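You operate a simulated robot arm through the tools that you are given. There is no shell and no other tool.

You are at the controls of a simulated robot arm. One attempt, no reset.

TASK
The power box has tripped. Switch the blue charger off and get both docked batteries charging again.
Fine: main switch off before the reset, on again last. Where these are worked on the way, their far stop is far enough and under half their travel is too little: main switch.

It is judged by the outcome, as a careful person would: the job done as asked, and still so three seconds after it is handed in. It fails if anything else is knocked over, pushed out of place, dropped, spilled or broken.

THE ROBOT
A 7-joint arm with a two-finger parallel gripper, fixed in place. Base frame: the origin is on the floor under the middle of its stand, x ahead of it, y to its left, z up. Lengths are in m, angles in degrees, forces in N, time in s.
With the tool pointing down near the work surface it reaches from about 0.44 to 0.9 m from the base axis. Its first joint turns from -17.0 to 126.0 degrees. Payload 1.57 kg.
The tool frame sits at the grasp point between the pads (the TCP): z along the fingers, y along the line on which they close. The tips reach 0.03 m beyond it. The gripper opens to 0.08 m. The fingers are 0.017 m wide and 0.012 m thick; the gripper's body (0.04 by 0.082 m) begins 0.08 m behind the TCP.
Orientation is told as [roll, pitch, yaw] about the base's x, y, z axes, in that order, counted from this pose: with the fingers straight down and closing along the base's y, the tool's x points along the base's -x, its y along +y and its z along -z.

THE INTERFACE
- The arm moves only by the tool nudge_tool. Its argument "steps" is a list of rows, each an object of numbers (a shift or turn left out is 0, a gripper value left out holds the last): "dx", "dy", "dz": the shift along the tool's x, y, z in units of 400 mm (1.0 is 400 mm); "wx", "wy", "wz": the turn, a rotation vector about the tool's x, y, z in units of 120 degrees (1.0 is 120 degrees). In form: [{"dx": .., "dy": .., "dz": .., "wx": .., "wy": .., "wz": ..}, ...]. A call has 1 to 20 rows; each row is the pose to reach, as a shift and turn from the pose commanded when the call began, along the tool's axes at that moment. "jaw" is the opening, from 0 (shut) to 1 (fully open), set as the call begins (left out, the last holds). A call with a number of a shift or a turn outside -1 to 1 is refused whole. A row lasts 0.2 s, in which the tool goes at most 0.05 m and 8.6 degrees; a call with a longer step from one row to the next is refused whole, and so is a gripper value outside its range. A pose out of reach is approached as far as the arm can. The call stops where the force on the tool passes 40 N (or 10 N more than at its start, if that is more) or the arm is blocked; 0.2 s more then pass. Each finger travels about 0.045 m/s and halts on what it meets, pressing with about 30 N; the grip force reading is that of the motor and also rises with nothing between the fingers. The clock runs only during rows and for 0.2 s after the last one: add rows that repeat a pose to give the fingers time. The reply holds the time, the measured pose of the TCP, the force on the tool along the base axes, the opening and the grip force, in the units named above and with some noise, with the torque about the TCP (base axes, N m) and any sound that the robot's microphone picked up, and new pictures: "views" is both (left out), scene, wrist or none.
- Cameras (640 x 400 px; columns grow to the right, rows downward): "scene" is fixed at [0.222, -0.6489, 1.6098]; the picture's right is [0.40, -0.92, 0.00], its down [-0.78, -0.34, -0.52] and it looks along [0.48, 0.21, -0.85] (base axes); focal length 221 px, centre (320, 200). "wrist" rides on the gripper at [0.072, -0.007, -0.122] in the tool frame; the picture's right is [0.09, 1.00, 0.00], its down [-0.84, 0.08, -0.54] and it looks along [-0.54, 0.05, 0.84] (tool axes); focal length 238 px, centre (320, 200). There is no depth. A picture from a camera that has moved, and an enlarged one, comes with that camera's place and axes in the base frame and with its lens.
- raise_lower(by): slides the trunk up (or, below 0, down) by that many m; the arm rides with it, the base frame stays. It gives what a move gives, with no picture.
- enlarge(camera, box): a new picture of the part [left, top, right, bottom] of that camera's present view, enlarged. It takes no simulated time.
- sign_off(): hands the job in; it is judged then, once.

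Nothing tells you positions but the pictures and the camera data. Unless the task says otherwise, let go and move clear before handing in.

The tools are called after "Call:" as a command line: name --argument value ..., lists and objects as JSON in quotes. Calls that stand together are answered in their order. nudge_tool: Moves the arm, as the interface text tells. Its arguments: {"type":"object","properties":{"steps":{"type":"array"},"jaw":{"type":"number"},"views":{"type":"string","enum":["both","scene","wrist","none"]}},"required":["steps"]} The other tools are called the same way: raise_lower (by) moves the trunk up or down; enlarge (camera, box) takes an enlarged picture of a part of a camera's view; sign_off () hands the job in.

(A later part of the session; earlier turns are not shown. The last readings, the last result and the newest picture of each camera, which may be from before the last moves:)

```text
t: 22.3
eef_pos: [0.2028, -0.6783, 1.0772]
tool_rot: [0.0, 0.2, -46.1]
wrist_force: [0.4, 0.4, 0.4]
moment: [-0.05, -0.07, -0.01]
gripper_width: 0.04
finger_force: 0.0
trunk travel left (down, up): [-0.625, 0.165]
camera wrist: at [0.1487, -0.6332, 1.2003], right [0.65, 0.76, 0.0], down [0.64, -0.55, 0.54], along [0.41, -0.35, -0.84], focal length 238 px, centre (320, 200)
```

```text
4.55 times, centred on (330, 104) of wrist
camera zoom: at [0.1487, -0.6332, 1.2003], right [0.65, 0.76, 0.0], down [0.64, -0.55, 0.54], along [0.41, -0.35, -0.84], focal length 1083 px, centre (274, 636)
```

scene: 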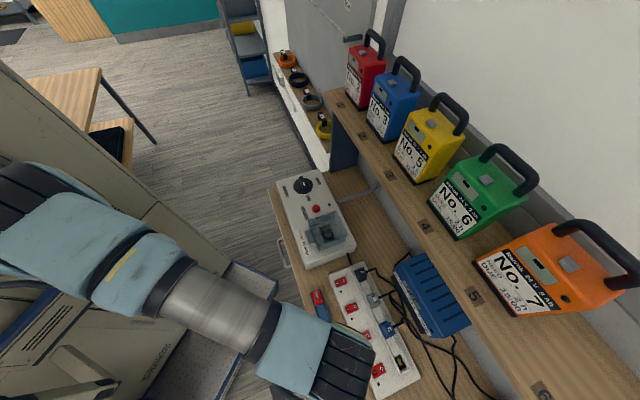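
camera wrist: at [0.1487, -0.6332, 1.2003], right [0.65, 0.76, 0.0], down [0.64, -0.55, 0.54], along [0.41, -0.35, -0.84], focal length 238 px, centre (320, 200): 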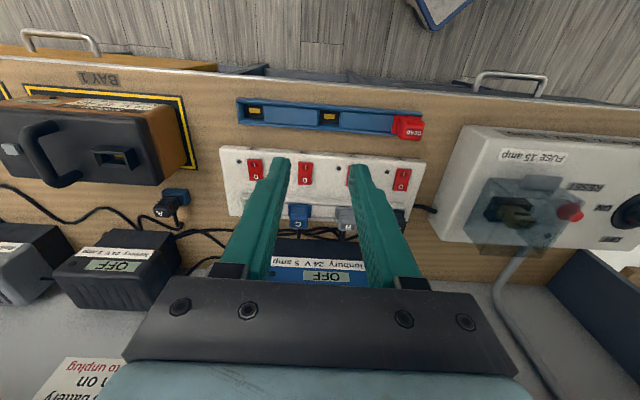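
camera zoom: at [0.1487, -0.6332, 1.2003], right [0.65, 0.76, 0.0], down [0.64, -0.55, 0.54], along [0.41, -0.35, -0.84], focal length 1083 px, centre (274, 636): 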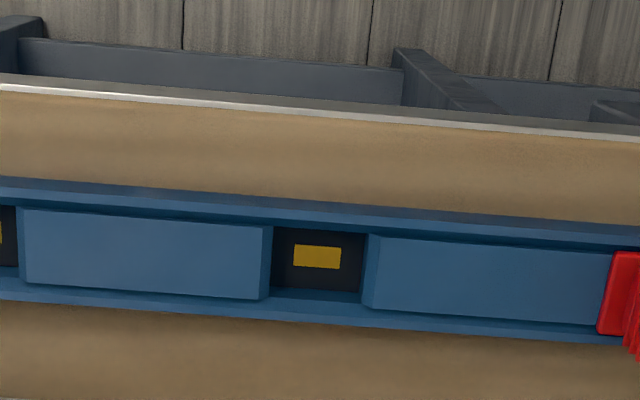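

Rockers left to right in this view are D, C, B, A. I'll go closer over rocker C with the gripper closed to see its state.

Call:
nudge_tool --steps '[{"dx": -0.095, "dy": -0.008, "dz": 0.06, "wz": -0.009}, {"dx": -0.19, "dy": -0.016, "dz": 0.12, "wz": -0.009}, {"dx": -0.285, "dy": -0.024, "dz": 0.19, "wz": -0.009}, {"dx": -0.3825, "dy": -0.032, "dz": 0.24, "wz": -0.009}, {"dx": -0.3825, "dy": -0.032, "dz": 0.2675, "wz": -0.009}]' --jaw 0

Call:
enlarge --camera "wrist" --box '[160, 20, 480, 220]'

Call:
enlarge --camera "wrist" --box '[240, 60, 400, 160]'

```text
t: 23.5
eef_pos: [0.2955, -0.7994, 0.9689]
tool_rot: [0.0, 0.1, -44.9]
wrist_force: [0.6, 1.1, -0.5]
moment: [-0.03, -0.04, 0.01]
gripper_width: 0.0
finger_force: 21.4
trunk travel left (down, up): [-0.625, 0.165]
camera wrist: at [0.2404, -0.7547, 1.0917], right [0.64, 0.77, 0.0], down [0.65, -0.54, 0.54], along [0.42, -0.34, -0.84], focal length 238 px, centre (320, 200)
```

scene: 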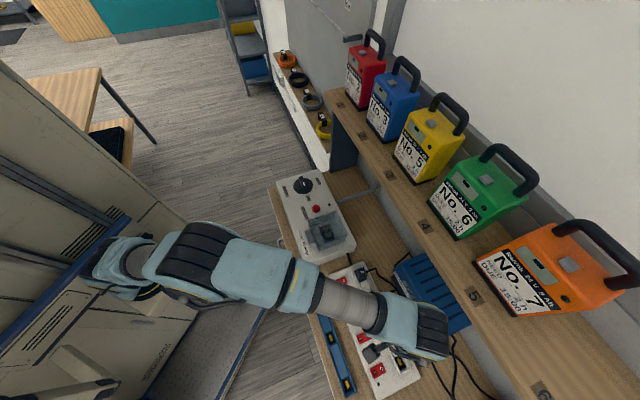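
wrist: 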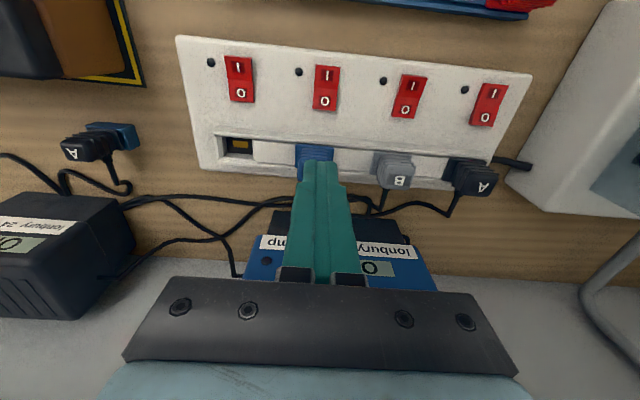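

```text
2.00 times, centred on (320, 120) of wrist
camera zoom: at [0.2404, -0.7547, 1.0917], right [0.64, 0.77, 0.0], down [0.65, -0.54, 0.54], along [0.42, -0.34, -0.84], focal length 477 px, centre (320, 360)
```

zoom: 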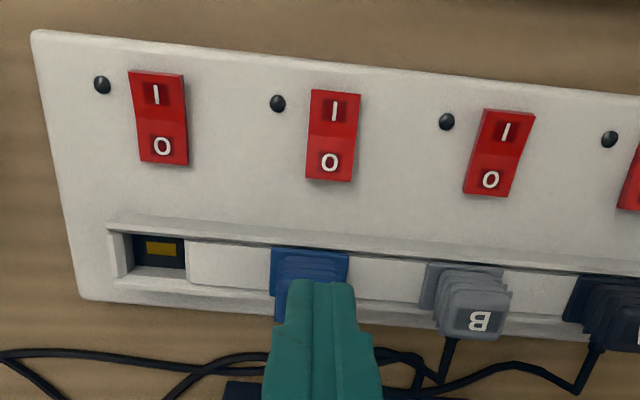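

```text
4.00 times, centred on (320, 110) of wrist
camera zoom: at [0.2404, -0.7547, 1.0917], right [0.64, 0.77, 0.0], down [0.65, -0.54, 0.54], along [0.42, -0.34, -0.84], focal length 953 px, centre (320, 560)
```

zoom: 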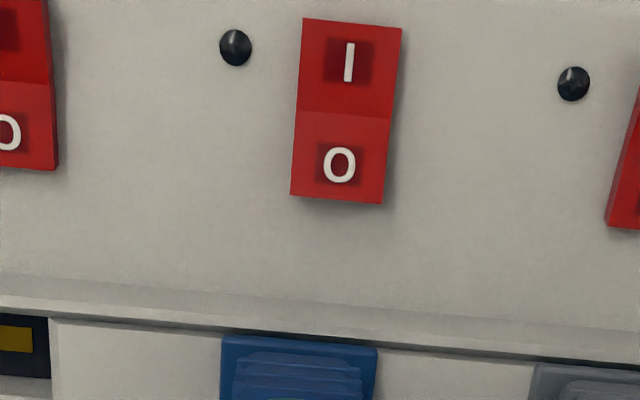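

Call:
enlarge --camera "wrist" --box '[205, 45, 285, 115]'

Call:
enlarge --camera "wrist" --box '[290, 50, 370, 120]'

Call:
enlarge --camera "wrist" --box '[375, 60, 455, 130]'

Call:
enlarge --camera "wrist" --box '[450, 65, 530, 135]'

```text
5.71 times, centred on (245, 80) of wrist
camera zoom: at [0.2404, -0.7547, 1.0917], right [0.64, 0.77, 0.0], down [0.65, -0.54, 0.54], along [0.42, -0.34, -0.84], focal length 1362 px, centre (749, 886)
```

zoom: 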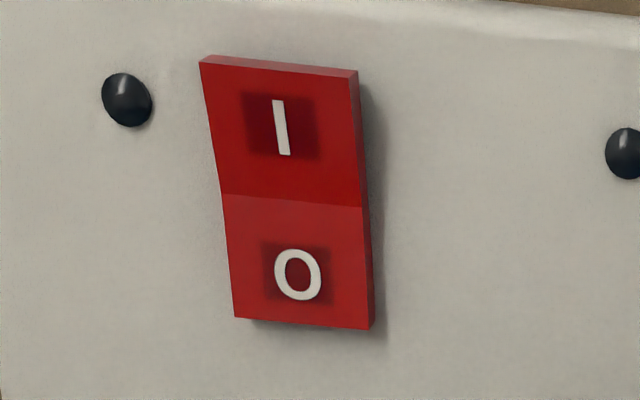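

```text
5.71 times, centred on (330, 85) of wrist
camera zoom: at [0.2404, -0.7547, 1.0917], right [0.64, 0.77, 0.0], down [0.65, -0.54, 0.54], along [0.42, -0.34, -0.84], focal length 1362 px, centre (263, 857)
```

zoom: 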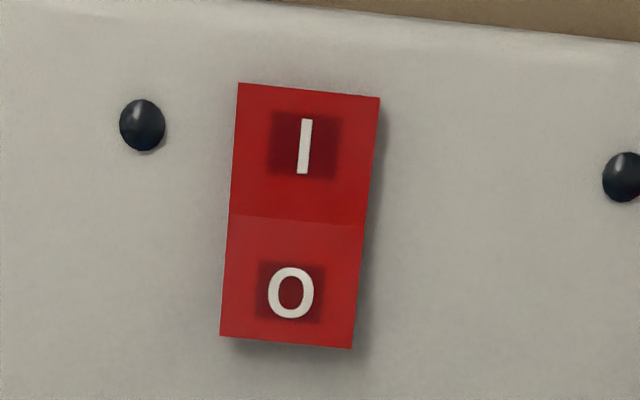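

```text
5.71 times, centred on (415, 95) of wrist
camera zoom: at [0.2404, -0.7547, 1.0917], right [0.64, 0.77, 0.0], down [0.65, -0.54, 0.54], along [0.42, -0.34, -0.84], focal length 1362 px, centre (-223, 800)
```

zoom: 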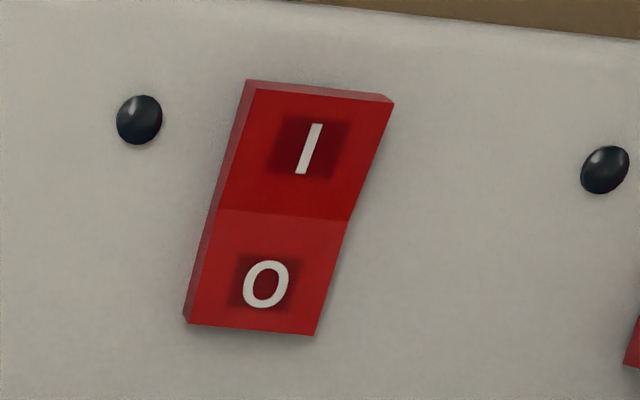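

```text
5.71 times, centred on (490, 100) of wrist
camera zoom: at [0.2404, -0.7547, 1.0917], right [0.64, 0.77, 0.0], down [0.65, -0.54, 0.54], along [0.42, -0.34, -0.84], focal length 1362 px, centre (-651, 771)
```

zoom: 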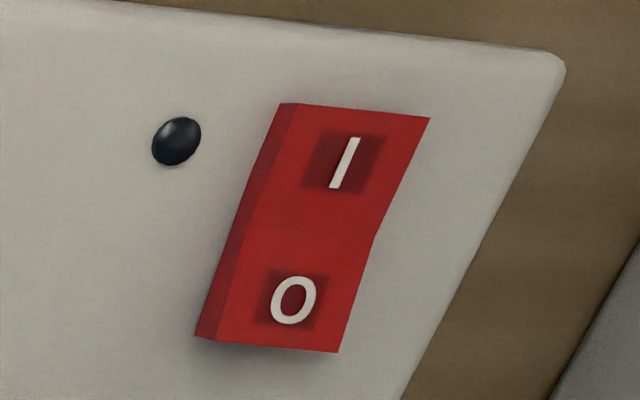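

Reading the rockers' tilt: A is on, B off, C on and D off, so C (blue charger) needs its O half pressed. Its O half is near (0.280, −0.781, 0.84). I'll align closed fingertips above it.

Call:
nudge_tool --steps '[{"dx": 0.0528, "dy": 0.0052, "dz": 0.0}, {"dx": 0.0528, "dy": 0.0052, "dz": 0.08}, {"dx": 0.0528, "dy": 0.0052, "dz": 0.15}, {"dx": 0.0528, "dy": 0.0052, "dz": 0.15}]'

Call:
enlarge --camera "wrist" --box '[220, 60, 420, 220]'

Call:
enlarge --camera "scene" --box '[310, 270, 440, 400]'

```text
t: 24.5
eef_pos: [0.2837, -0.7841, 0.9122]
tool_rot: [-0.1, 0.0, -44.8]
wrist_force: [1.0, -0.4, 0.0]
moment: [-0.01, -0.04, -0.02]
gripper_width: 0.0
finger_force: 21.7
trunk travel left (down, up): [-0.625, 0.165]
camera wrist: at [0.2281, -0.7394, 1.0341], right [0.64, 0.77, 0.0], down [0.65, -0.54, 0.54], along [0.42, -0.34, -0.84], focal length 238 px, centre (320, 200)
```

scene: 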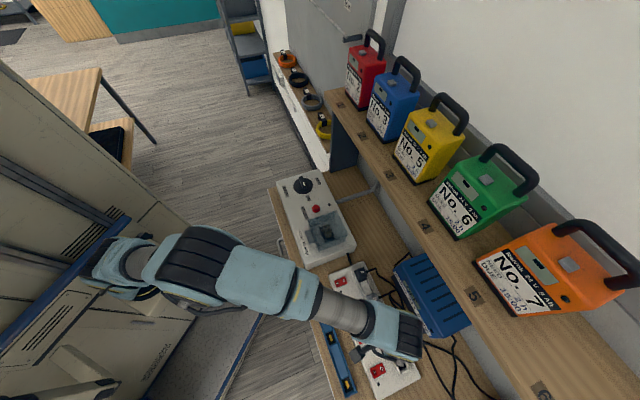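
wrist: 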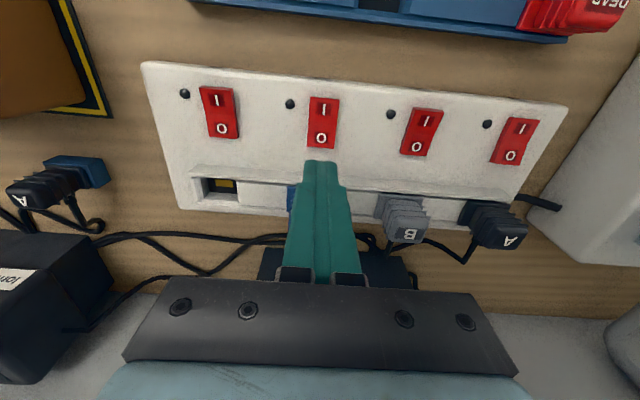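

```text
2.50 times, centred on (320, 140) of wrist
camera zoom: at [0.2281, -0.7394, 1.0341], right [0.64, 0.77, 0.0], down [0.65, -0.54, 0.54], along [0.42, -0.34, -0.84], focal length 596 px, centre (320, 350)
```

zoom: 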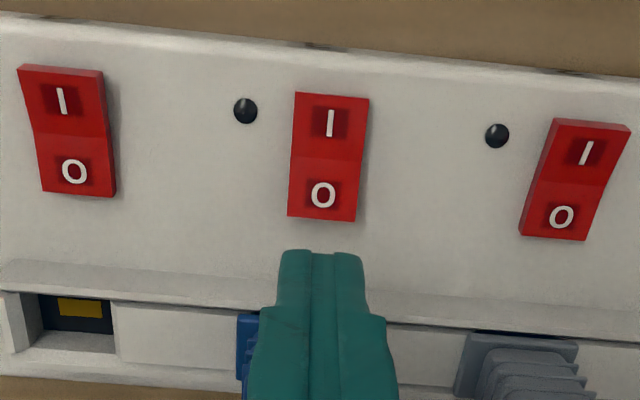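

```text
3.08 times, centred on (375, 335) of scene
camera zoom: at [0.222, -0.6489, 1.6098], right [0.4, -0.92, 0.0], down [-0.78, -0.34, -0.52], along [0.48, 0.21, -0.85], focal length 681 px, centre (151, -215)
```

zoom: 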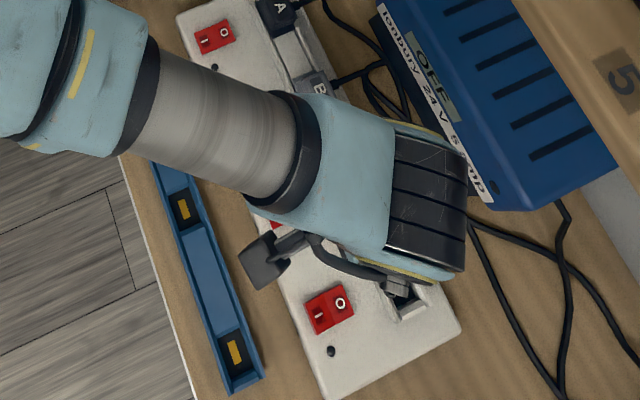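

The tips are about 7 mm past the "O" mark. I'll shift back 3 mm and press down gently in small steps.

Call:
nudge_tool --steps '[{"dx": 0.0075, "dz": 0.04}, {"dx": 0.0075, "dz": 0.08}, {"dx": 0.0075, "dz": 0.088}, {"dx": 0.0075, "dz": 0.094}, {"dx": 0.0075, "dz": 0.099}, {"dx": 0.0075, "dz": 0.104}, {"dx": 0.0075, "dz": 0.109}, {"dx": 0.0075, "dz": 0.114}]' --views "wrist"

Call:
enlarge --camera "wrist" --box '[220, 100, 420, 220]'

```text
t: 26.3
eef_pos: [0.2816, -0.781, 0.863]
tool_rot: [-0.1, 0.1, -45.0]
wrist_force: [0.1, -0.4, 1.2]
moment: [0.05, 0.02, -0.04]
gripper_width: 0.0
finger_force: 21.3
trunk travel left (down, up): [-0.625, 0.165]
camera wrist: at [0.2266, -0.7364, 0.9869], right [0.64, 0.77, 0.0], down [0.65, -0.54, 0.54], along [0.42, -0.34, -0.84], focal length 238 px, centre (320, 200)
```

wrist: 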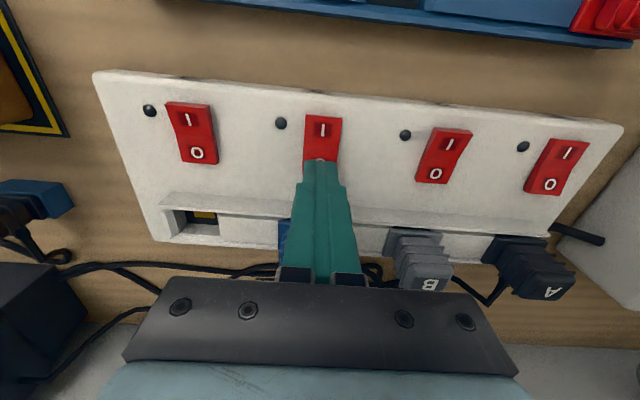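

```text
3.20 times, centred on (320, 160) of wrist
camera zoom: at [0.2266, -0.7364, 0.9869], right [0.64, 0.77, 0.0], down [0.65, -0.54, 0.54], along [0.42, -0.34, -0.84], focal length 763 px, centre (320, 328)
```

zoom: 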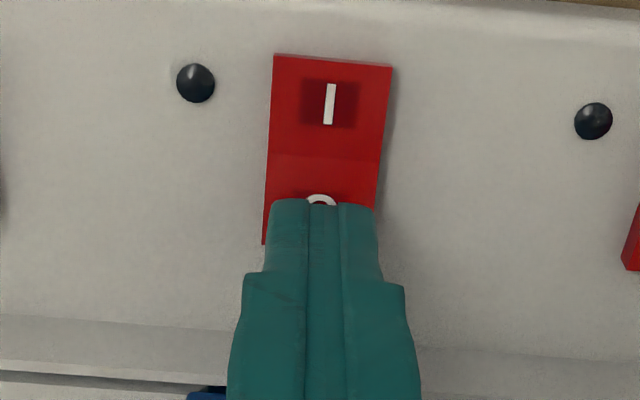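

Call:
nudge_tool --steps '[{"dz": 0.005}, {"dz": 0.01}, {"dz": 0.015}, {"dz": 0.02}, {"dz": 0.0225}]' --views "wrist"

Call:
enlarge --camera "wrist" --box '[220, 100, 420, 220]'

```text
t: 27.4
eef_pos: [0.2827, -0.7831, 0.8616]
tool_rot: [-0.2, -0.2, -44.8]
wrist_force: [-0.2, 5.5, 16.9]
moment: [0.26, 0.1, 0.0]
gripper_width: 0.0
finger_force: 20.7
trunk travel left (down, up): [-0.625, 0.165]
stopped in row 5: the force on the tool passed its limit at 42 N (the readings are from after the stop); the commanded pose is now the measured one
camera wrist: at [0.2272, -0.7369, 0.9833], right [0.64, 0.77, 0.0], down [0.65, -0.53, 0.55], along [0.42, -0.35, -0.84], focal length 238 px, centre (320, 200)
```

wrist: 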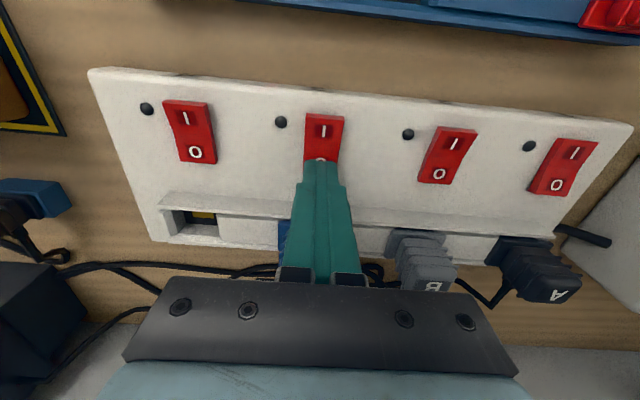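

```text
3.20 times, centred on (320, 160) of wrist
camera zoom: at [0.2272, -0.7369, 0.9833], right [0.64, 0.77, 0.0], down [0.65, -0.53, 0.55], along [0.42, -0.35, -0.84], focal length 763 px, centre (320, 328)
```

zoom: 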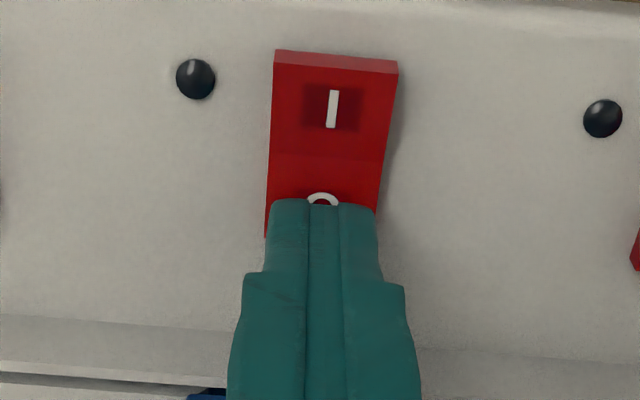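

The rocker has flipped: the I end is now raised. I'll lift off and verify.

Call:
nudge_tool --steps '[{"dz": -0.05}, {"dz": -0.15}, {"dz": -0.25}, {"dx": -0.05, "dz": -0.3}]' --views "both"

Call:
enlarge --camera "wrist" --box '[160, 20, 480, 220]'

```text
t: 28.4
eef_pos: [0.2987, -0.7978, 0.9777]
tool_rot: [-0.1, -0.1, -44.8]
wrist_force: [0.4, -0.5, 0.2]
moment: [0.01, -0.02, -0.03]
gripper_width: 0.0
finger_force: 21.1
trunk travel left (down, up): [-0.625, 0.165]
camera wrist: at [0.2436, -0.7533, 1.1013], right [0.64, 0.77, 0.0], down [0.65, -0.53, 0.54], along [0.42, -0.35, -0.84], focal length 238 px, centre (320, 200)
```

scene: 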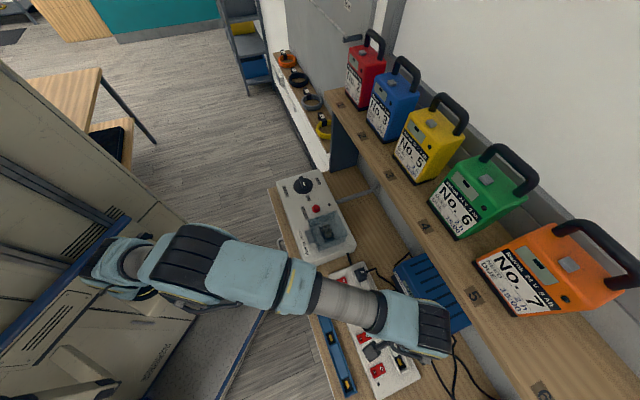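
wrist: 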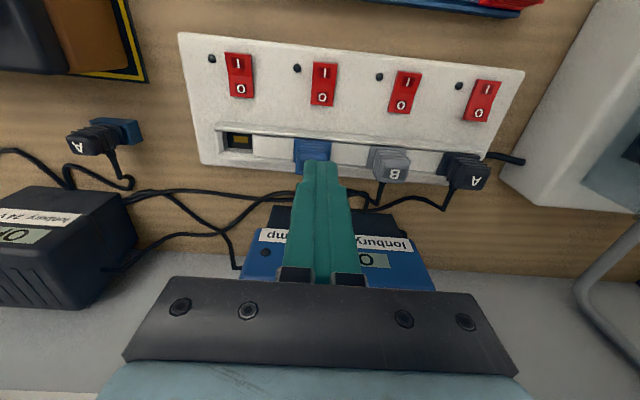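

```text
2.00 times, centred on (320, 120) of wrist
camera zoom: at [0.2436, -0.7533, 1.1013], right [0.64, 0.77, 0.0], down [0.65, -0.53, 0.54], along [0.42, -0.35, -0.84], focal length 477 px, centre (320, 360)
```

zoom: 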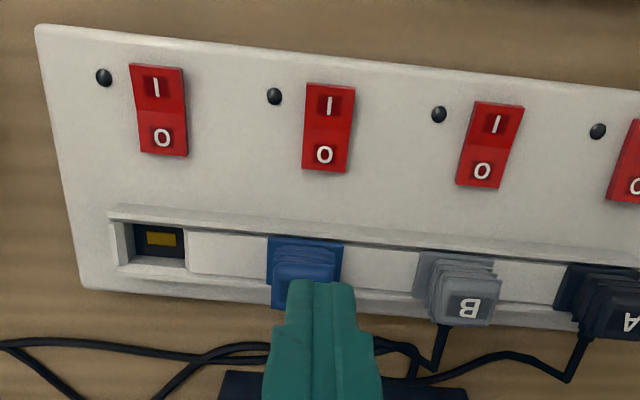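

C is now off. Next the power box: I'll rise and slide along to above its knob for a close look.

Call:
nudge_tool --steps '[{"dz": -0.12}, {"dx": 0.01, "dy": 0.05, "dz": -0.22}, {"dx": 0.01, "dy": 0.16, "dz": -0.25}, {"dx": 0.02, "dy": 0.28, "dz": -0.25}, {"dx": 0.02, "dy": 0.4, "dz": -0.25}, {"dx": 0.03, "dy": 0.52, "dz": -0.25}, {"dx": 0.04, "dy": 0.64, "dz": -0.25}, {"dx": 0.044, "dy": 0.76, "dz": -0.25}, {"dx": 0.044, "dy": 0.88, "dz": -0.25}, {"dx": 0.044, "dy": 1.0, "dz": -0.25}]' --views "wrist"

Call:
enlarge --camera "wrist" --box '[200, 0, 520, 200]'

```text
t: 30.6
eef_pos: [0.5644, -0.4997, 1.0811]
tool_rot: [-0.1, -0.1, -45.0]
wrist_force: [-0.5, -0.9, 0.8]
moment: [0.06, -0.04, 0.01]
gripper_width: 0.0001
finger_force: 21.2
trunk travel left (down, up): [-0.625, 0.165]
camera wrist: at [0.5093, -0.4549, 1.2034], right [0.64, 0.77, 0.0], down [0.65, -0.53, 0.54], along [0.42, -0.35, -0.84], focal length 238 px, centre (320, 200)
```

wrist: 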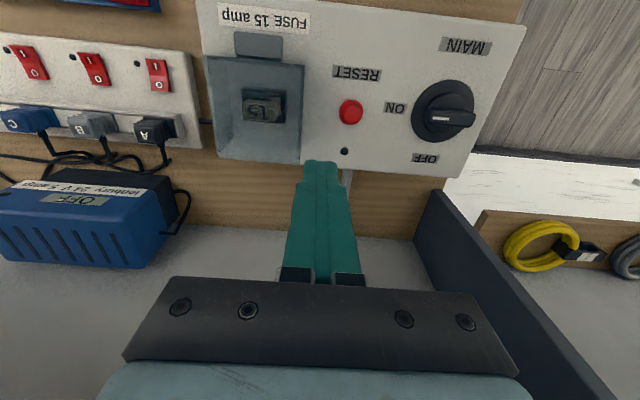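

```text
2.00 times, centred on (360, 100) of wrist
camera zoom: at [0.5093, -0.4549, 1.2034], right [0.64, 0.77, 0.0], down [0.65, -0.53, 0.54], along [0.42, -0.35, -0.84], focal length 477 px, centre (240, 400)
```

zoom: 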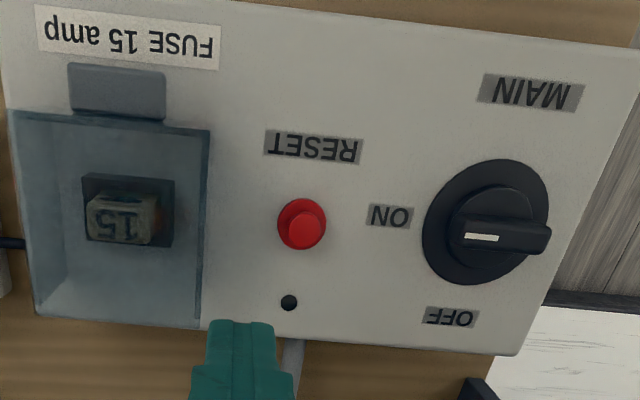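

Call:
enlarge --camera "wrist" --box '[200, 40, 320, 170]'

Call:
enlarge --camera "wrist" --box '[320, 60, 500, 180]'

Call:
enlarge --camera "scene" --box '[290, 200, 370, 270]'

```text
3.08 times, centred on (260, 105) of wrist
camera zoom: at [0.5093, -0.4549, 1.2034], right [0.64, 0.77, 0.0], down [0.65, -0.53, 0.54], along [0.42, -0.35, -0.84], focal length 733 px, centre (505, 492)
```

zoom: 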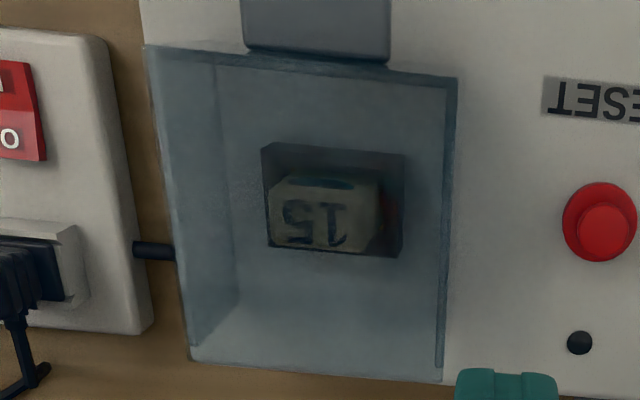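

```text
3.33 times, centred on (410, 120) of wrist
camera zoom: at [0.5093, -0.4549, 1.2034], right [0.64, 0.77, 0.0], down [0.65, -0.53, 0.54], along [0.42, -0.35, -0.84], focal length 794 px, centre (20, 467)
```

zoom: 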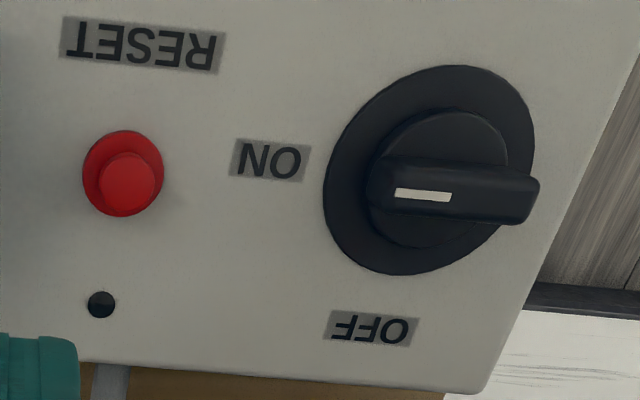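

```text
5.71 times, centred on (330, 235) of scene
camera zoom: at [0.222, -0.6489, 1.6098], right [0.4, -0.92, 0.0], down [-0.78, -0.34, -0.52], along [0.48, 0.21, -0.85], focal length 1265 px, centre (263, 0)
```

zoom: 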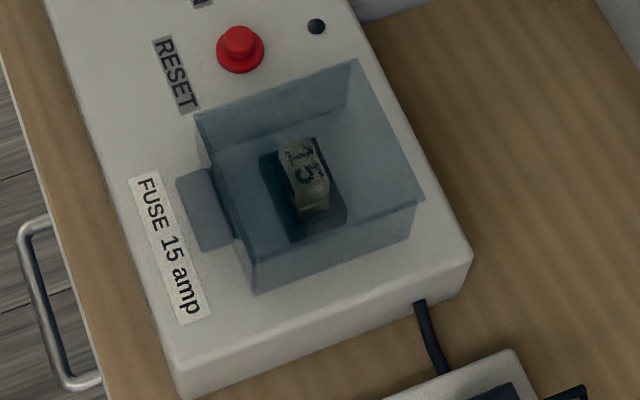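

The main knob's mark points to ON (along the bench), with OFF 90° anticlockwise seen from above. Knob centre is about (0.665, −0.378) and RESET about (0.592, −0.470). I'll position over the knob with the fingers straddling the handle bar (yaw −135).

Call:
nudge_tool --steps '[{"dx": 0.003, "dy": 0.033, "dz": 0.0, "wz": 0.0625}, {"dx": 0.006, "dy": 0.066, "dz": 0.0, "wz": 0.125}, {"dx": 0.009, "dy": 0.098, "dz": 0.0, "wz": 0.1875}, {"dx": 0.0125, "dy": 0.131, "dz": 0.0, "wz": 0.25}, {"dx": 0.016, "dy": 0.164, "dz": 0.0, "wz": 0.3125}, {"dx": 0.019, "dy": 0.197, "dz": 0.0, "wz": 0.375}, {"dx": 0.022, "dy": 0.229, "dz": 0.0, "wz": 0.4375}, {"dx": 0.025, "dy": 0.262, "dz": 0.0, "wz": 0.5}, {"dx": 0.028, "dy": 0.295, "dz": 0.0, "wz": 0.5625}, {"dx": 0.031, "dy": 0.328, "dz": 0.0, "wz": 0.625}, {"dx": 0.034, "dy": 0.36, "dz": 0.0, "wz": 0.6875}, {"dx": 0.0375, "dy": 0.393, "dz": 0.0, "wz": 0.75}, {"dx": 0.0375, "dy": 0.393, "dz": 0.05, "wz": 0.75}]' --jaw 0.6

Call:
enlarge --camera "wrist" --box '[160, 60, 480, 260]'

```text
t: 33.4
eef_pos: [0.6658, -0.3782, 1.0583]
tool_rot: [0.1, -0.2, -134.9]
wrist_force: [0.3, 0.2, -0.4]
moment: [0.01, -0.05, 0.01]
gripper_width: 0.0479
finger_force: 0.1
trunk travel left (down, up): [-0.625, 0.165]
camera wrist: at [0.7128, -0.3231, 1.1802], right [0.77, -0.64, 0.0], down [-0.54, -0.65, 0.54], along [-0.35, -0.42, -0.84], focal length 238 px, centre (320, 200)
```

scene: 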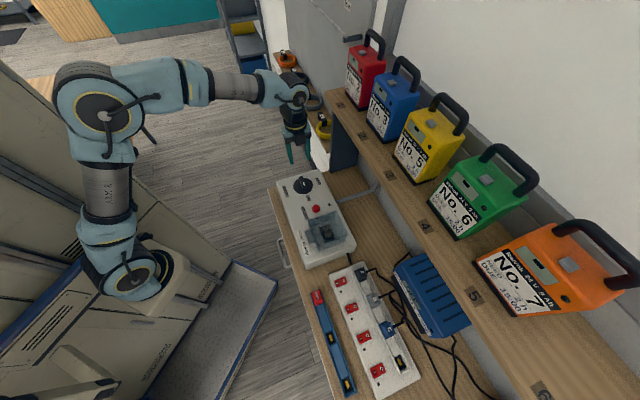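
wrist: 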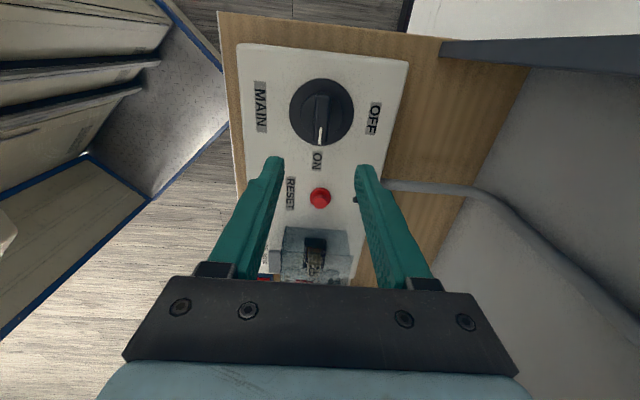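

```text
2.00 times, centred on (320, 160) of wrist
camera zoom: at [0.7128, -0.3231, 1.1802], right [0.77, -0.64, 0.0], down [-0.54, -0.65, 0.54], along [-0.35, -0.42, -0.84], focal length 477 px, centre (320, 280)
```

zoom: 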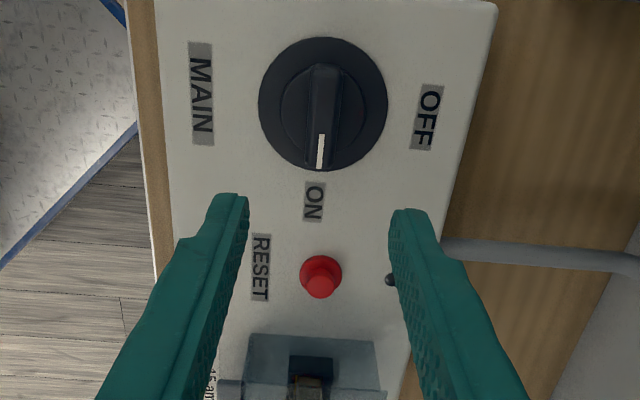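

The handle bar lies right between the fingers. I'll shift about 4 mm to the knob centre and descend partway.

Call:
nudge_tool --steps '[{"dx": 0.009, "dy": 0.006, "dz": 0.1}, {"dx": 0.009, "dy": 0.006, "dz": 0.2}, {"dx": 0.009, "dy": 0.006, "dz": 0.28}, {"dx": 0.009, "dy": 0.006, "dz": 0.3}]'

Call:
enlarge --camera "wrist" --box '[200, 60, 440, 210]'

Call:
enlarge --camera "scene" --box '[260, 130, 360, 230]'

```text
t: 34.4
eef_pos: [0.6721, -0.378, 0.9376]
tool_rot: [0.1, 0.0, -134.8]
wrist_force: [0.1, 0.3, -0.3]
moment: [0.01, -0.01, 0.01]
gripper_width: 0.048
finger_force: 0.1
trunk travel left (down, up): [-0.625, 0.165]
camera wrist: at [0.7181, -0.3226, 1.0601], right [0.77, -0.64, 0.0], down [-0.54, -0.65, 0.54], along [-0.34, -0.42, -0.84], focal length 238 px, centre (320, 200)
```

scene: 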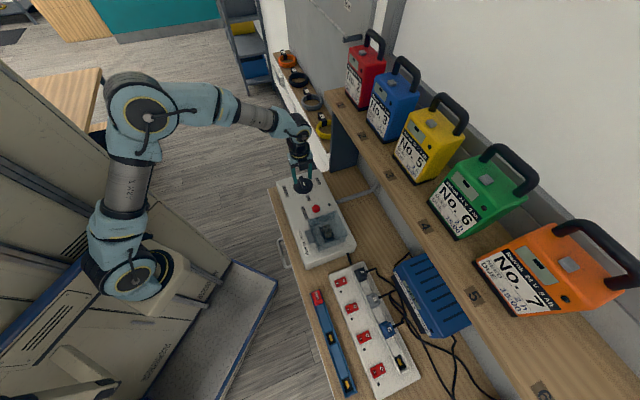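
wrist: 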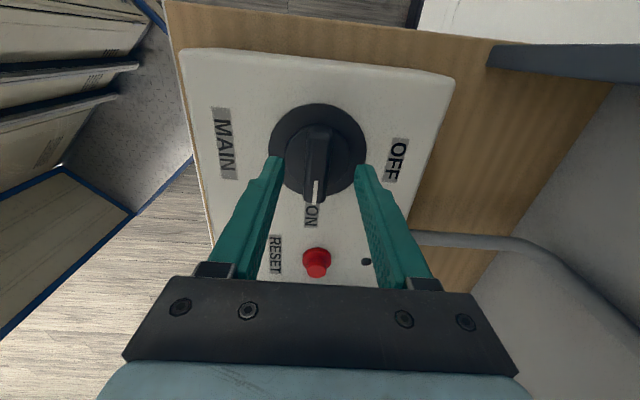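

```text
2.67 times, centred on (320, 135) of wrist
camera zoom: at [0.7181, -0.3226, 1.0601], right [0.77, -0.64, 0.0], down [-0.54, -0.65, 0.54], along [-0.34, -0.42, -0.84], focal length 636 px, centre (320, 373)
```

zoom: 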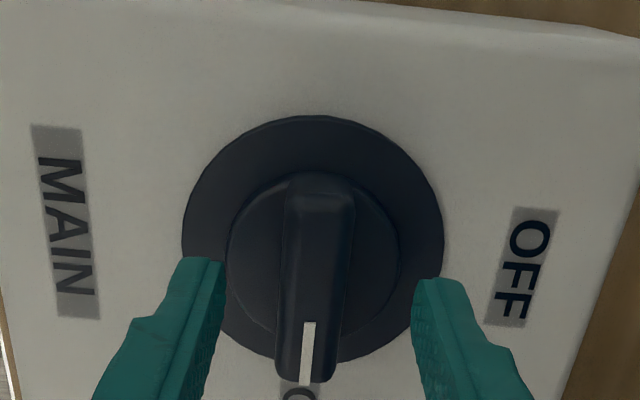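

```text
4.00 times, centred on (310, 180) of scene
camera zoom: at [0.222, -0.6489, 1.6098], right [0.4, -0.92, 0.0], down [-0.78, -0.34, -0.52], along [0.48, 0.21, -0.85], focal length 886 px, centre (360, 280)
```

zoom: 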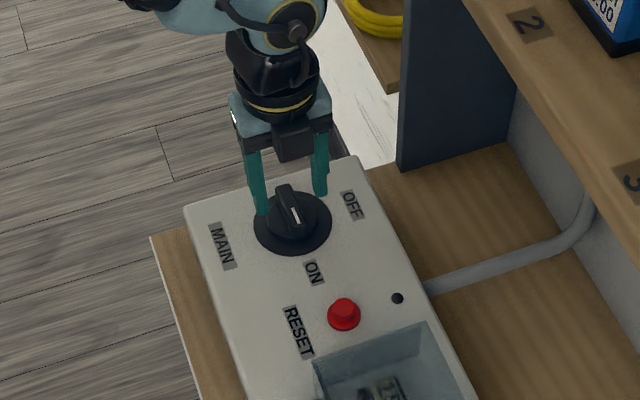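

Call:
enlarge --camera "scene" --box '[285, 160, 335, 210]'

Call:
enlarge --camera "wrist" --box '[260, 90, 380, 210]'

```text
8.00 times, centred on (310, 185) of scene
camera zoom: at [0.222, -0.6489, 1.6098], right [0.4, -0.92, 0.0], down [-0.78, -0.34, -0.52], along [0.48, 0.21, -0.85], focal length 1771 px, centre (400, 320)
```

zoom: 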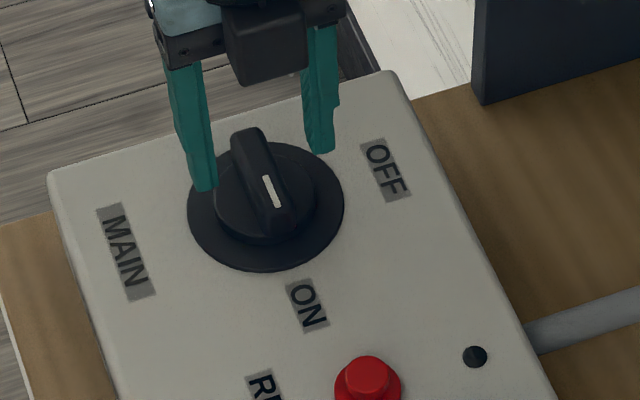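

```text
3.33 times, centred on (320, 150) of wrist
camera zoom: at [0.7181, -0.3226, 1.0601], right [0.77, -0.64, 0.0], down [-0.54, -0.65, 0.54], along [-0.34, -0.42, -0.84], focal length 794 px, centre (320, 367)
```

zoom: 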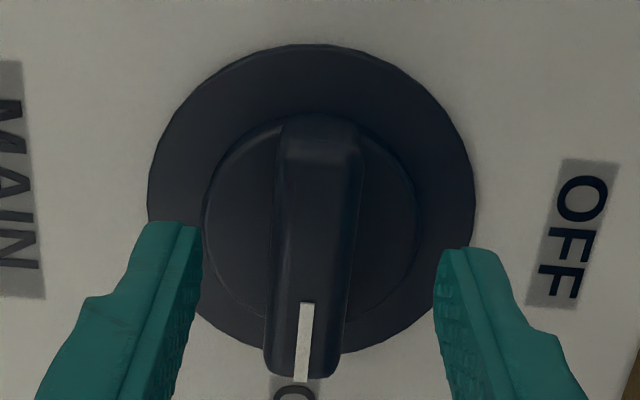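

The fingertips are level with the handle's top and well centred. The boss under the bar is about 12 mm tall, so I'll descend another 13 mm and close on the bar.

Call:
nudge_tool --steps '[{"dz": 0.015}, {"dz": 0.025}, {"dz": 0.032}]' --views "none"

Call:
nudge_tool --steps '[{"dz": 0}, {"dz": 0}, {"dz": 0}, {"dz": 0}, {"dz": 0}]' --jaw 0

Call:
enlarge --camera "wrist" --box '[220, 90, 420, 240]'

Call:
enlarge --camera "scene" --box '[285, 160, 335, 210]'

```text
t: 35.2
eef_pos: [0.6717, -0.3778, 0.9238]
tool_rot: [0.1, -0.1, -134.9]
wrist_force: [0.1, -0.1, -0.4]
moment: [0.0, 0.0, 0.02]
gripper_width: 0.0481
finger_force: 0.0
trunk travel left (down, up): [-0.625, 0.165]
```

```text
t: 36.4
eef_pos: [0.6705, -0.3764, 0.9236]
tool_rot: [-0.1, -0.2, -134.8]
wrist_force: [-16.7, 12.9, -0.6]
moment: [0.27, 0.41, -0.08]
gripper_width: 0.018
finger_force: 32.8
trunk travel left (down, up): [-0.625, 0.165]
camera wrist: at [0.7171, -0.3218, 1.0462], right [0.77, -0.64, 0.0], down [-0.53, -0.65, 0.54], along [-0.35, -0.42, -0.84], focal length 238 px, centre (320, 200)
```

scene: 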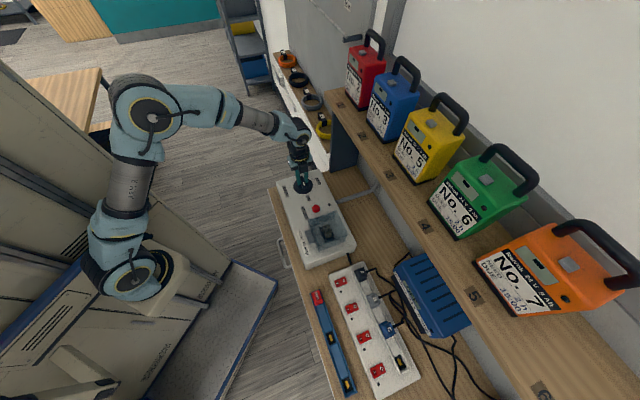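
wrist: 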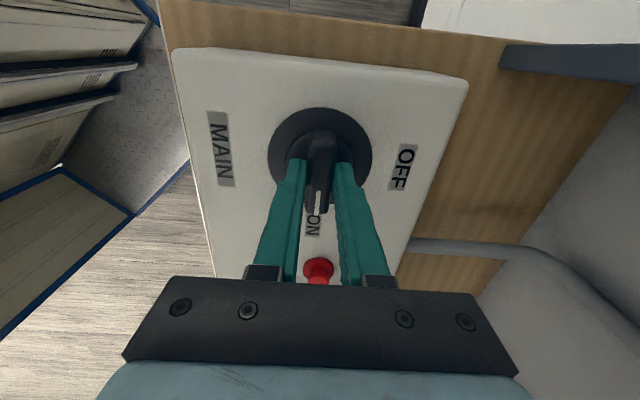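

```text
2.67 times, centred on (320, 165) of wrist
camera zoom: at [0.7171, -0.3218, 1.0462], right [0.77, -0.64, 0.0], down [-0.53, -0.65, 0.54], along [-0.35, -0.42, -0.84], focal length 636 px, centre (320, 293)
```

zoom: 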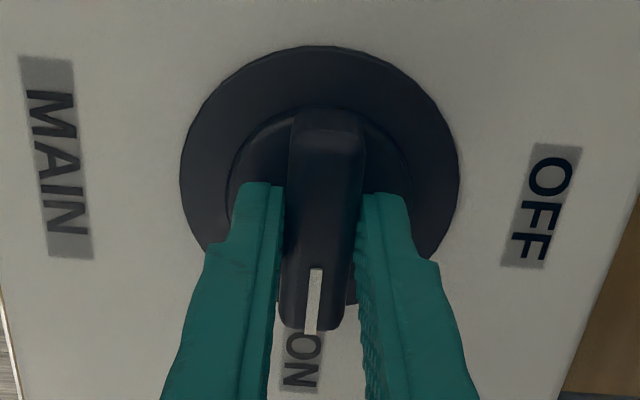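

```text
8.00 times, centred on (310, 185) of scene
camera zoom: at [0.222, -0.6489, 1.6098], right [0.4, -0.92, 0.0], down [-0.78, -0.34, -0.52], along [0.48, 0.21, -0.85], focal length 1771 px, centre (400, 320)
```

zoom: 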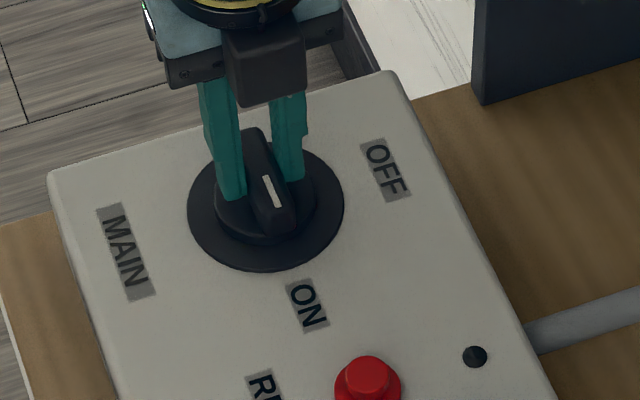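

Firm grip on the bar (18 mm). I'll ease the small sideways load and turn the tool 90° anticlockwise (toward OFF).

Call:
nudge_tool --steps '[{"dx": 0.001, "dy": -0.004, "wz": 0}, {"dx": 0.002, "dy": -0.005, "wz": -0.05}, {"dx": 0.002, "dy": -0.005, "wz": -0.11}, {"dx": 0.002, "dy": -0.005, "wz": -0.17}, {"dx": 0.002, "dy": -0.005, "wz": -0.23}, {"dx": 0.002, "dy": -0.005, "wz": -0.29}, {"dx": 0.002, "dy": -0.005, "wz": -0.35}, {"dx": 0.002, "dy": -0.005, "wz": -0.41}, {"dx": 0.002, "dy": -0.005, "wz": -0.47}, {"dx": 0.002, "dy": -0.005, "wz": -0.53}, {"dx": 0.002, "dy": -0.005, "wz": -0.59}, {"dx": 0.002, "dy": -0.005, "wz": -0.65}, {"dx": 0.002, "dy": -0.005, "wz": -0.71}, {"dx": 0.002, "dy": -0.005, "wz": -0.75}]'

Call:
enlarge --camera "wrist" --box '[200, 60, 440, 240]'

Call:
enlarge --camera "scene" --box '[275, 150, 345, 220]'

```text
t: 39.4
eef_pos: [0.6664, -0.3771, 0.9242]
tool_rot: [-0.3, 0.1, -44.8]
wrist_force: [-34.7, -8.0, -13.8]
moment: [-0.39, 0.16, -0.22]
gripper_width: 0.0178
finger_force: 33.1
trunk travel left (down, up): [-0.625, 0.165]
camera wrist: at [0.6122, -0.3315, 1.0468], right [0.64, 0.77, 0.0], down [0.65, -0.53, 0.54], along [0.41, -0.35, -0.84], focal length 238 px, centre (320, 200)
```

scene: 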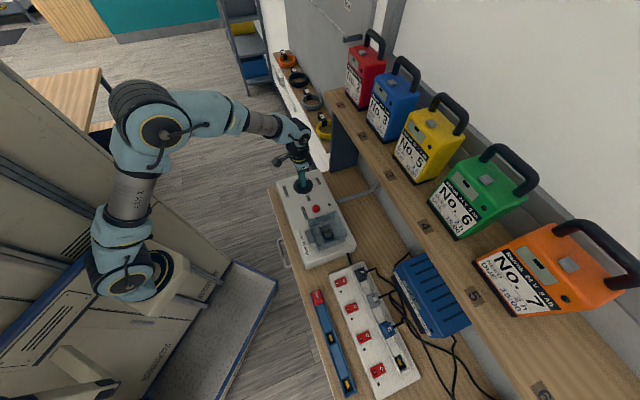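
wrist: 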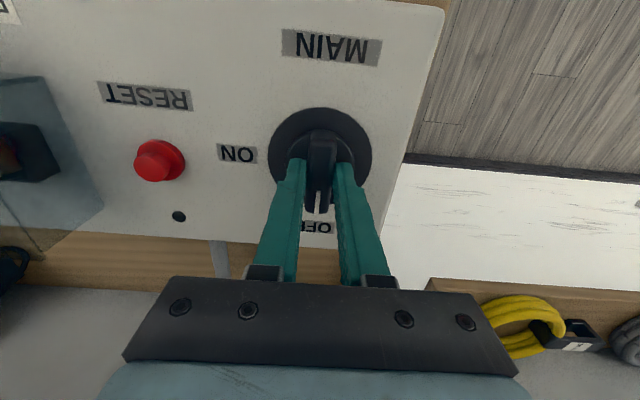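

```text
2.22 times, centred on (320, 150) of wrist
camera zoom: at [0.6122, -0.3315, 1.0468], right [0.64, 0.77, 0.0], down [0.65, -0.53, 0.54], along [0.41, -0.35, -0.84], focal length 530 px, centre (320, 311)
```

zoom: 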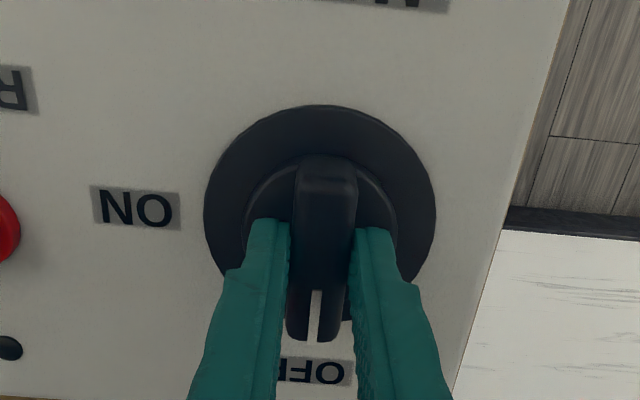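

```text
5.71 times, centred on (310, 185) of scene
camera zoom: at [0.222, -0.6489, 1.6098], right [0.4, -0.92, 0.0], down [-0.78, -0.34, -0.52], along [0.48, 0.21, -0.85], focal length 1265 px, centre (377, 286)
```

zoom: 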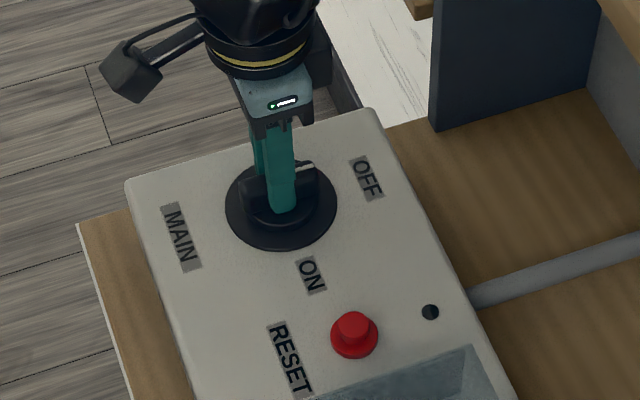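

The knob now points to OFF. I'll relieve the side load, then open the fingers and lift off to verify.

Call:
nudge_tool --steps '[{"dx": 0.003, "dy": -0.005}, {"dx": 0.006, "dy": -0.01}, {"dx": 0.006, "dy": -0.01}]' --views "none"

Call:
nudge_tool --steps '[{"dz": 0}, {"dz": 0}, {"dz": -0.02}, {"dz": -0.1}, {"dz": -0.2}, {"dz": -0.3}]' --jaw 0.6

Call:
enlarge --camera "wrist" --box '[160, 20, 480, 220]'

```text
t: 40.2
eef_pos: [0.6667, -0.3756, 0.9241]
tool_rot: [-0.1, -0.2, -44.8]
wrist_force: [-11.8, -8.2, -15.6]
moment: [0.18, 0.24, -0.26]
gripper_width: 0.0179
finger_force: 32.7
trunk travel left (down, up): [-0.625, 0.165]
```

```text
t: 41.6
eef_pos: [0.666, -0.3765, 1.0452]
tool_rot: [-0.1, -0.1, -44.8]
wrist_force: [0.7, -0.1, -0.6]
moment: [0.02, 0.03, 0.04]
gripper_width: 0.048
finger_force: 0.0
trunk travel left (down, up): [-0.625, 0.165]
camera wrist: at [0.6116, -0.3309, 1.1682], right [0.64, 0.77, 0.0], down [0.65, -0.53, 0.54], along [0.42, -0.35, -0.84], focal length 238 px, centre (320, 200)
```

scene: 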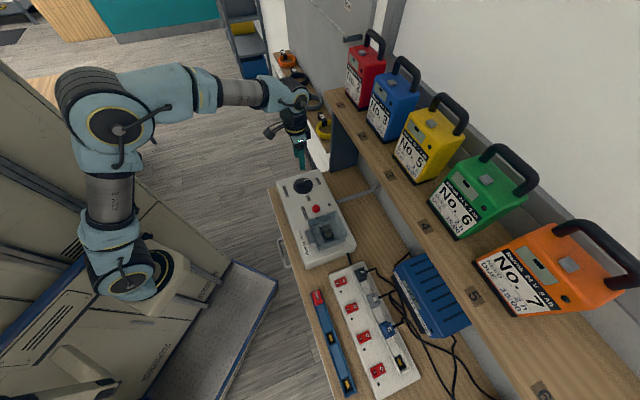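
wrist: 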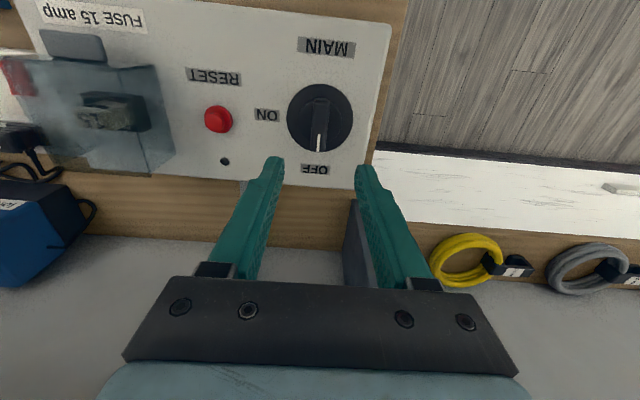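

```text
2.00 times, centred on (320, 120) of wrist
camera zoom: at [0.6116, -0.3309, 1.1682], right [0.64, 0.77, 0.0], down [0.65, -0.53, 0.54], along [0.42, -0.35, -0.84], focal length 477 px, centre (320, 360)
```

zoom: 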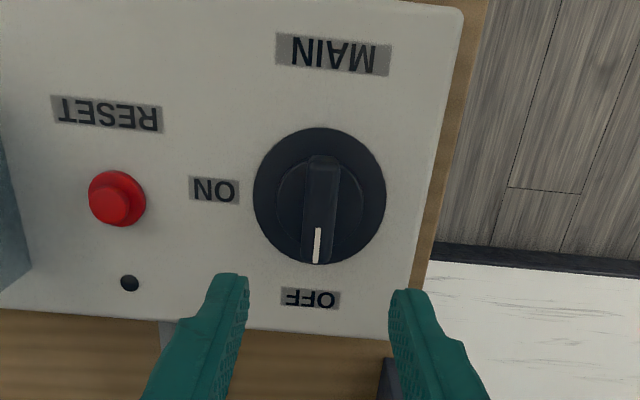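

Main is OFF. Now I'll close the fingers and move above RESET at about (0.591, −0.469).

Call:
nudge_tool --steps '[{"dx": -0.01, "dy": -0.1}, {"dx": -0.02, "dy": -0.2}, {"dx": -0.03, "dy": -0.296}, {"dx": -0.03, "dy": -0.296, "dz": 0.1}, {"dx": -0.03, "dy": -0.296, "dz": 0.2}, {"dx": -0.03, "dy": -0.296, "dz": 0.2125}]' --jaw 0

Call:
enlarge --camera "wrist" --box '[200, 40, 440, 220]'

Call:
enlarge --camera "scene" --box '[275, 170, 365, 260]'

```text
t: 43.0
eef_pos: [0.5912, -0.4679, 0.9586]
tool_rot: [-0.1, -0.1, -44.8]
wrist_force: [-0.2, 0.5, 0.3]
moment: [0.02, 0.03, 0.03]
gripper_width: 0.0001
finger_force: 21.3
trunk travel left (down, up): [-0.625, 0.165]
camera wrist: at [0.5368, -0.422, 1.0815], right [0.64, 0.77, 0.0], down [0.65, -0.53, 0.54], along [0.42, -0.35, -0.84], focal length 238 px, centre (320, 200)
```

scene: 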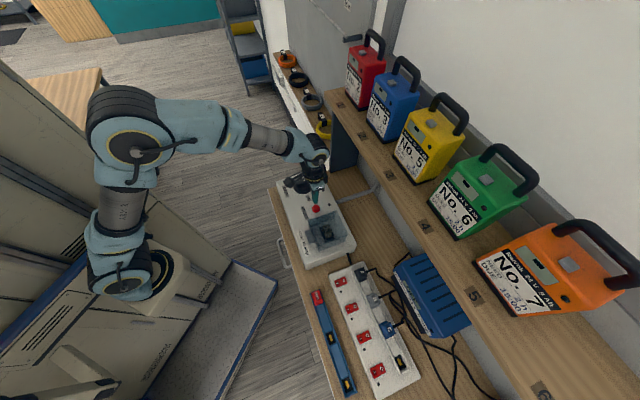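
wrist: 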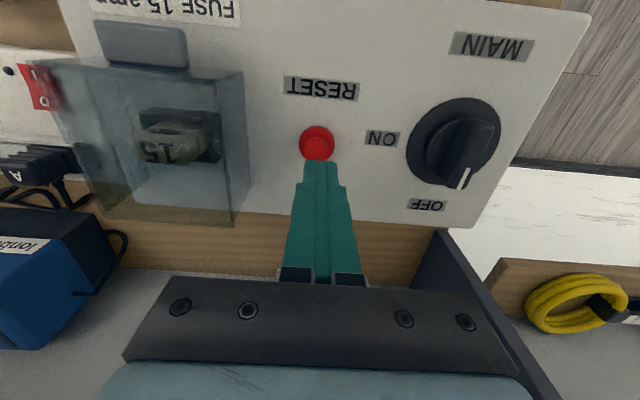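

```text
2.22 times, centred on (320, 130) of wrist
camera zoom: at [0.5368, -0.422, 1.0815], right [0.64, 0.77, 0.0], down [0.65, -0.53, 0.54], along [0.42, -0.35, -0.84], focal length 530 px, centre (320, 356)
```

zoom: 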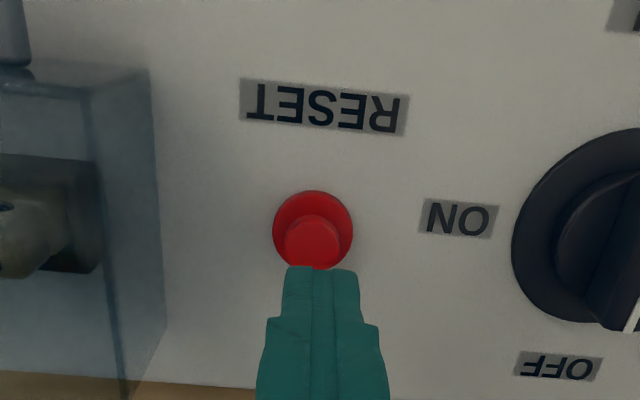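

```text
4.44 times, centred on (320, 215) of scene
camera zoom: at [0.222, -0.6489, 1.6098], right [0.4, -0.92, 0.0], down [-0.78, -0.34, -0.52], along [0.48, 0.21, -0.85], focal length 984 px, centre (320, 133)
```

zoom: 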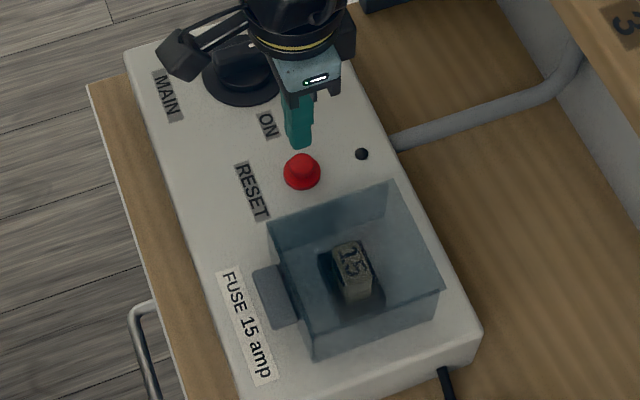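

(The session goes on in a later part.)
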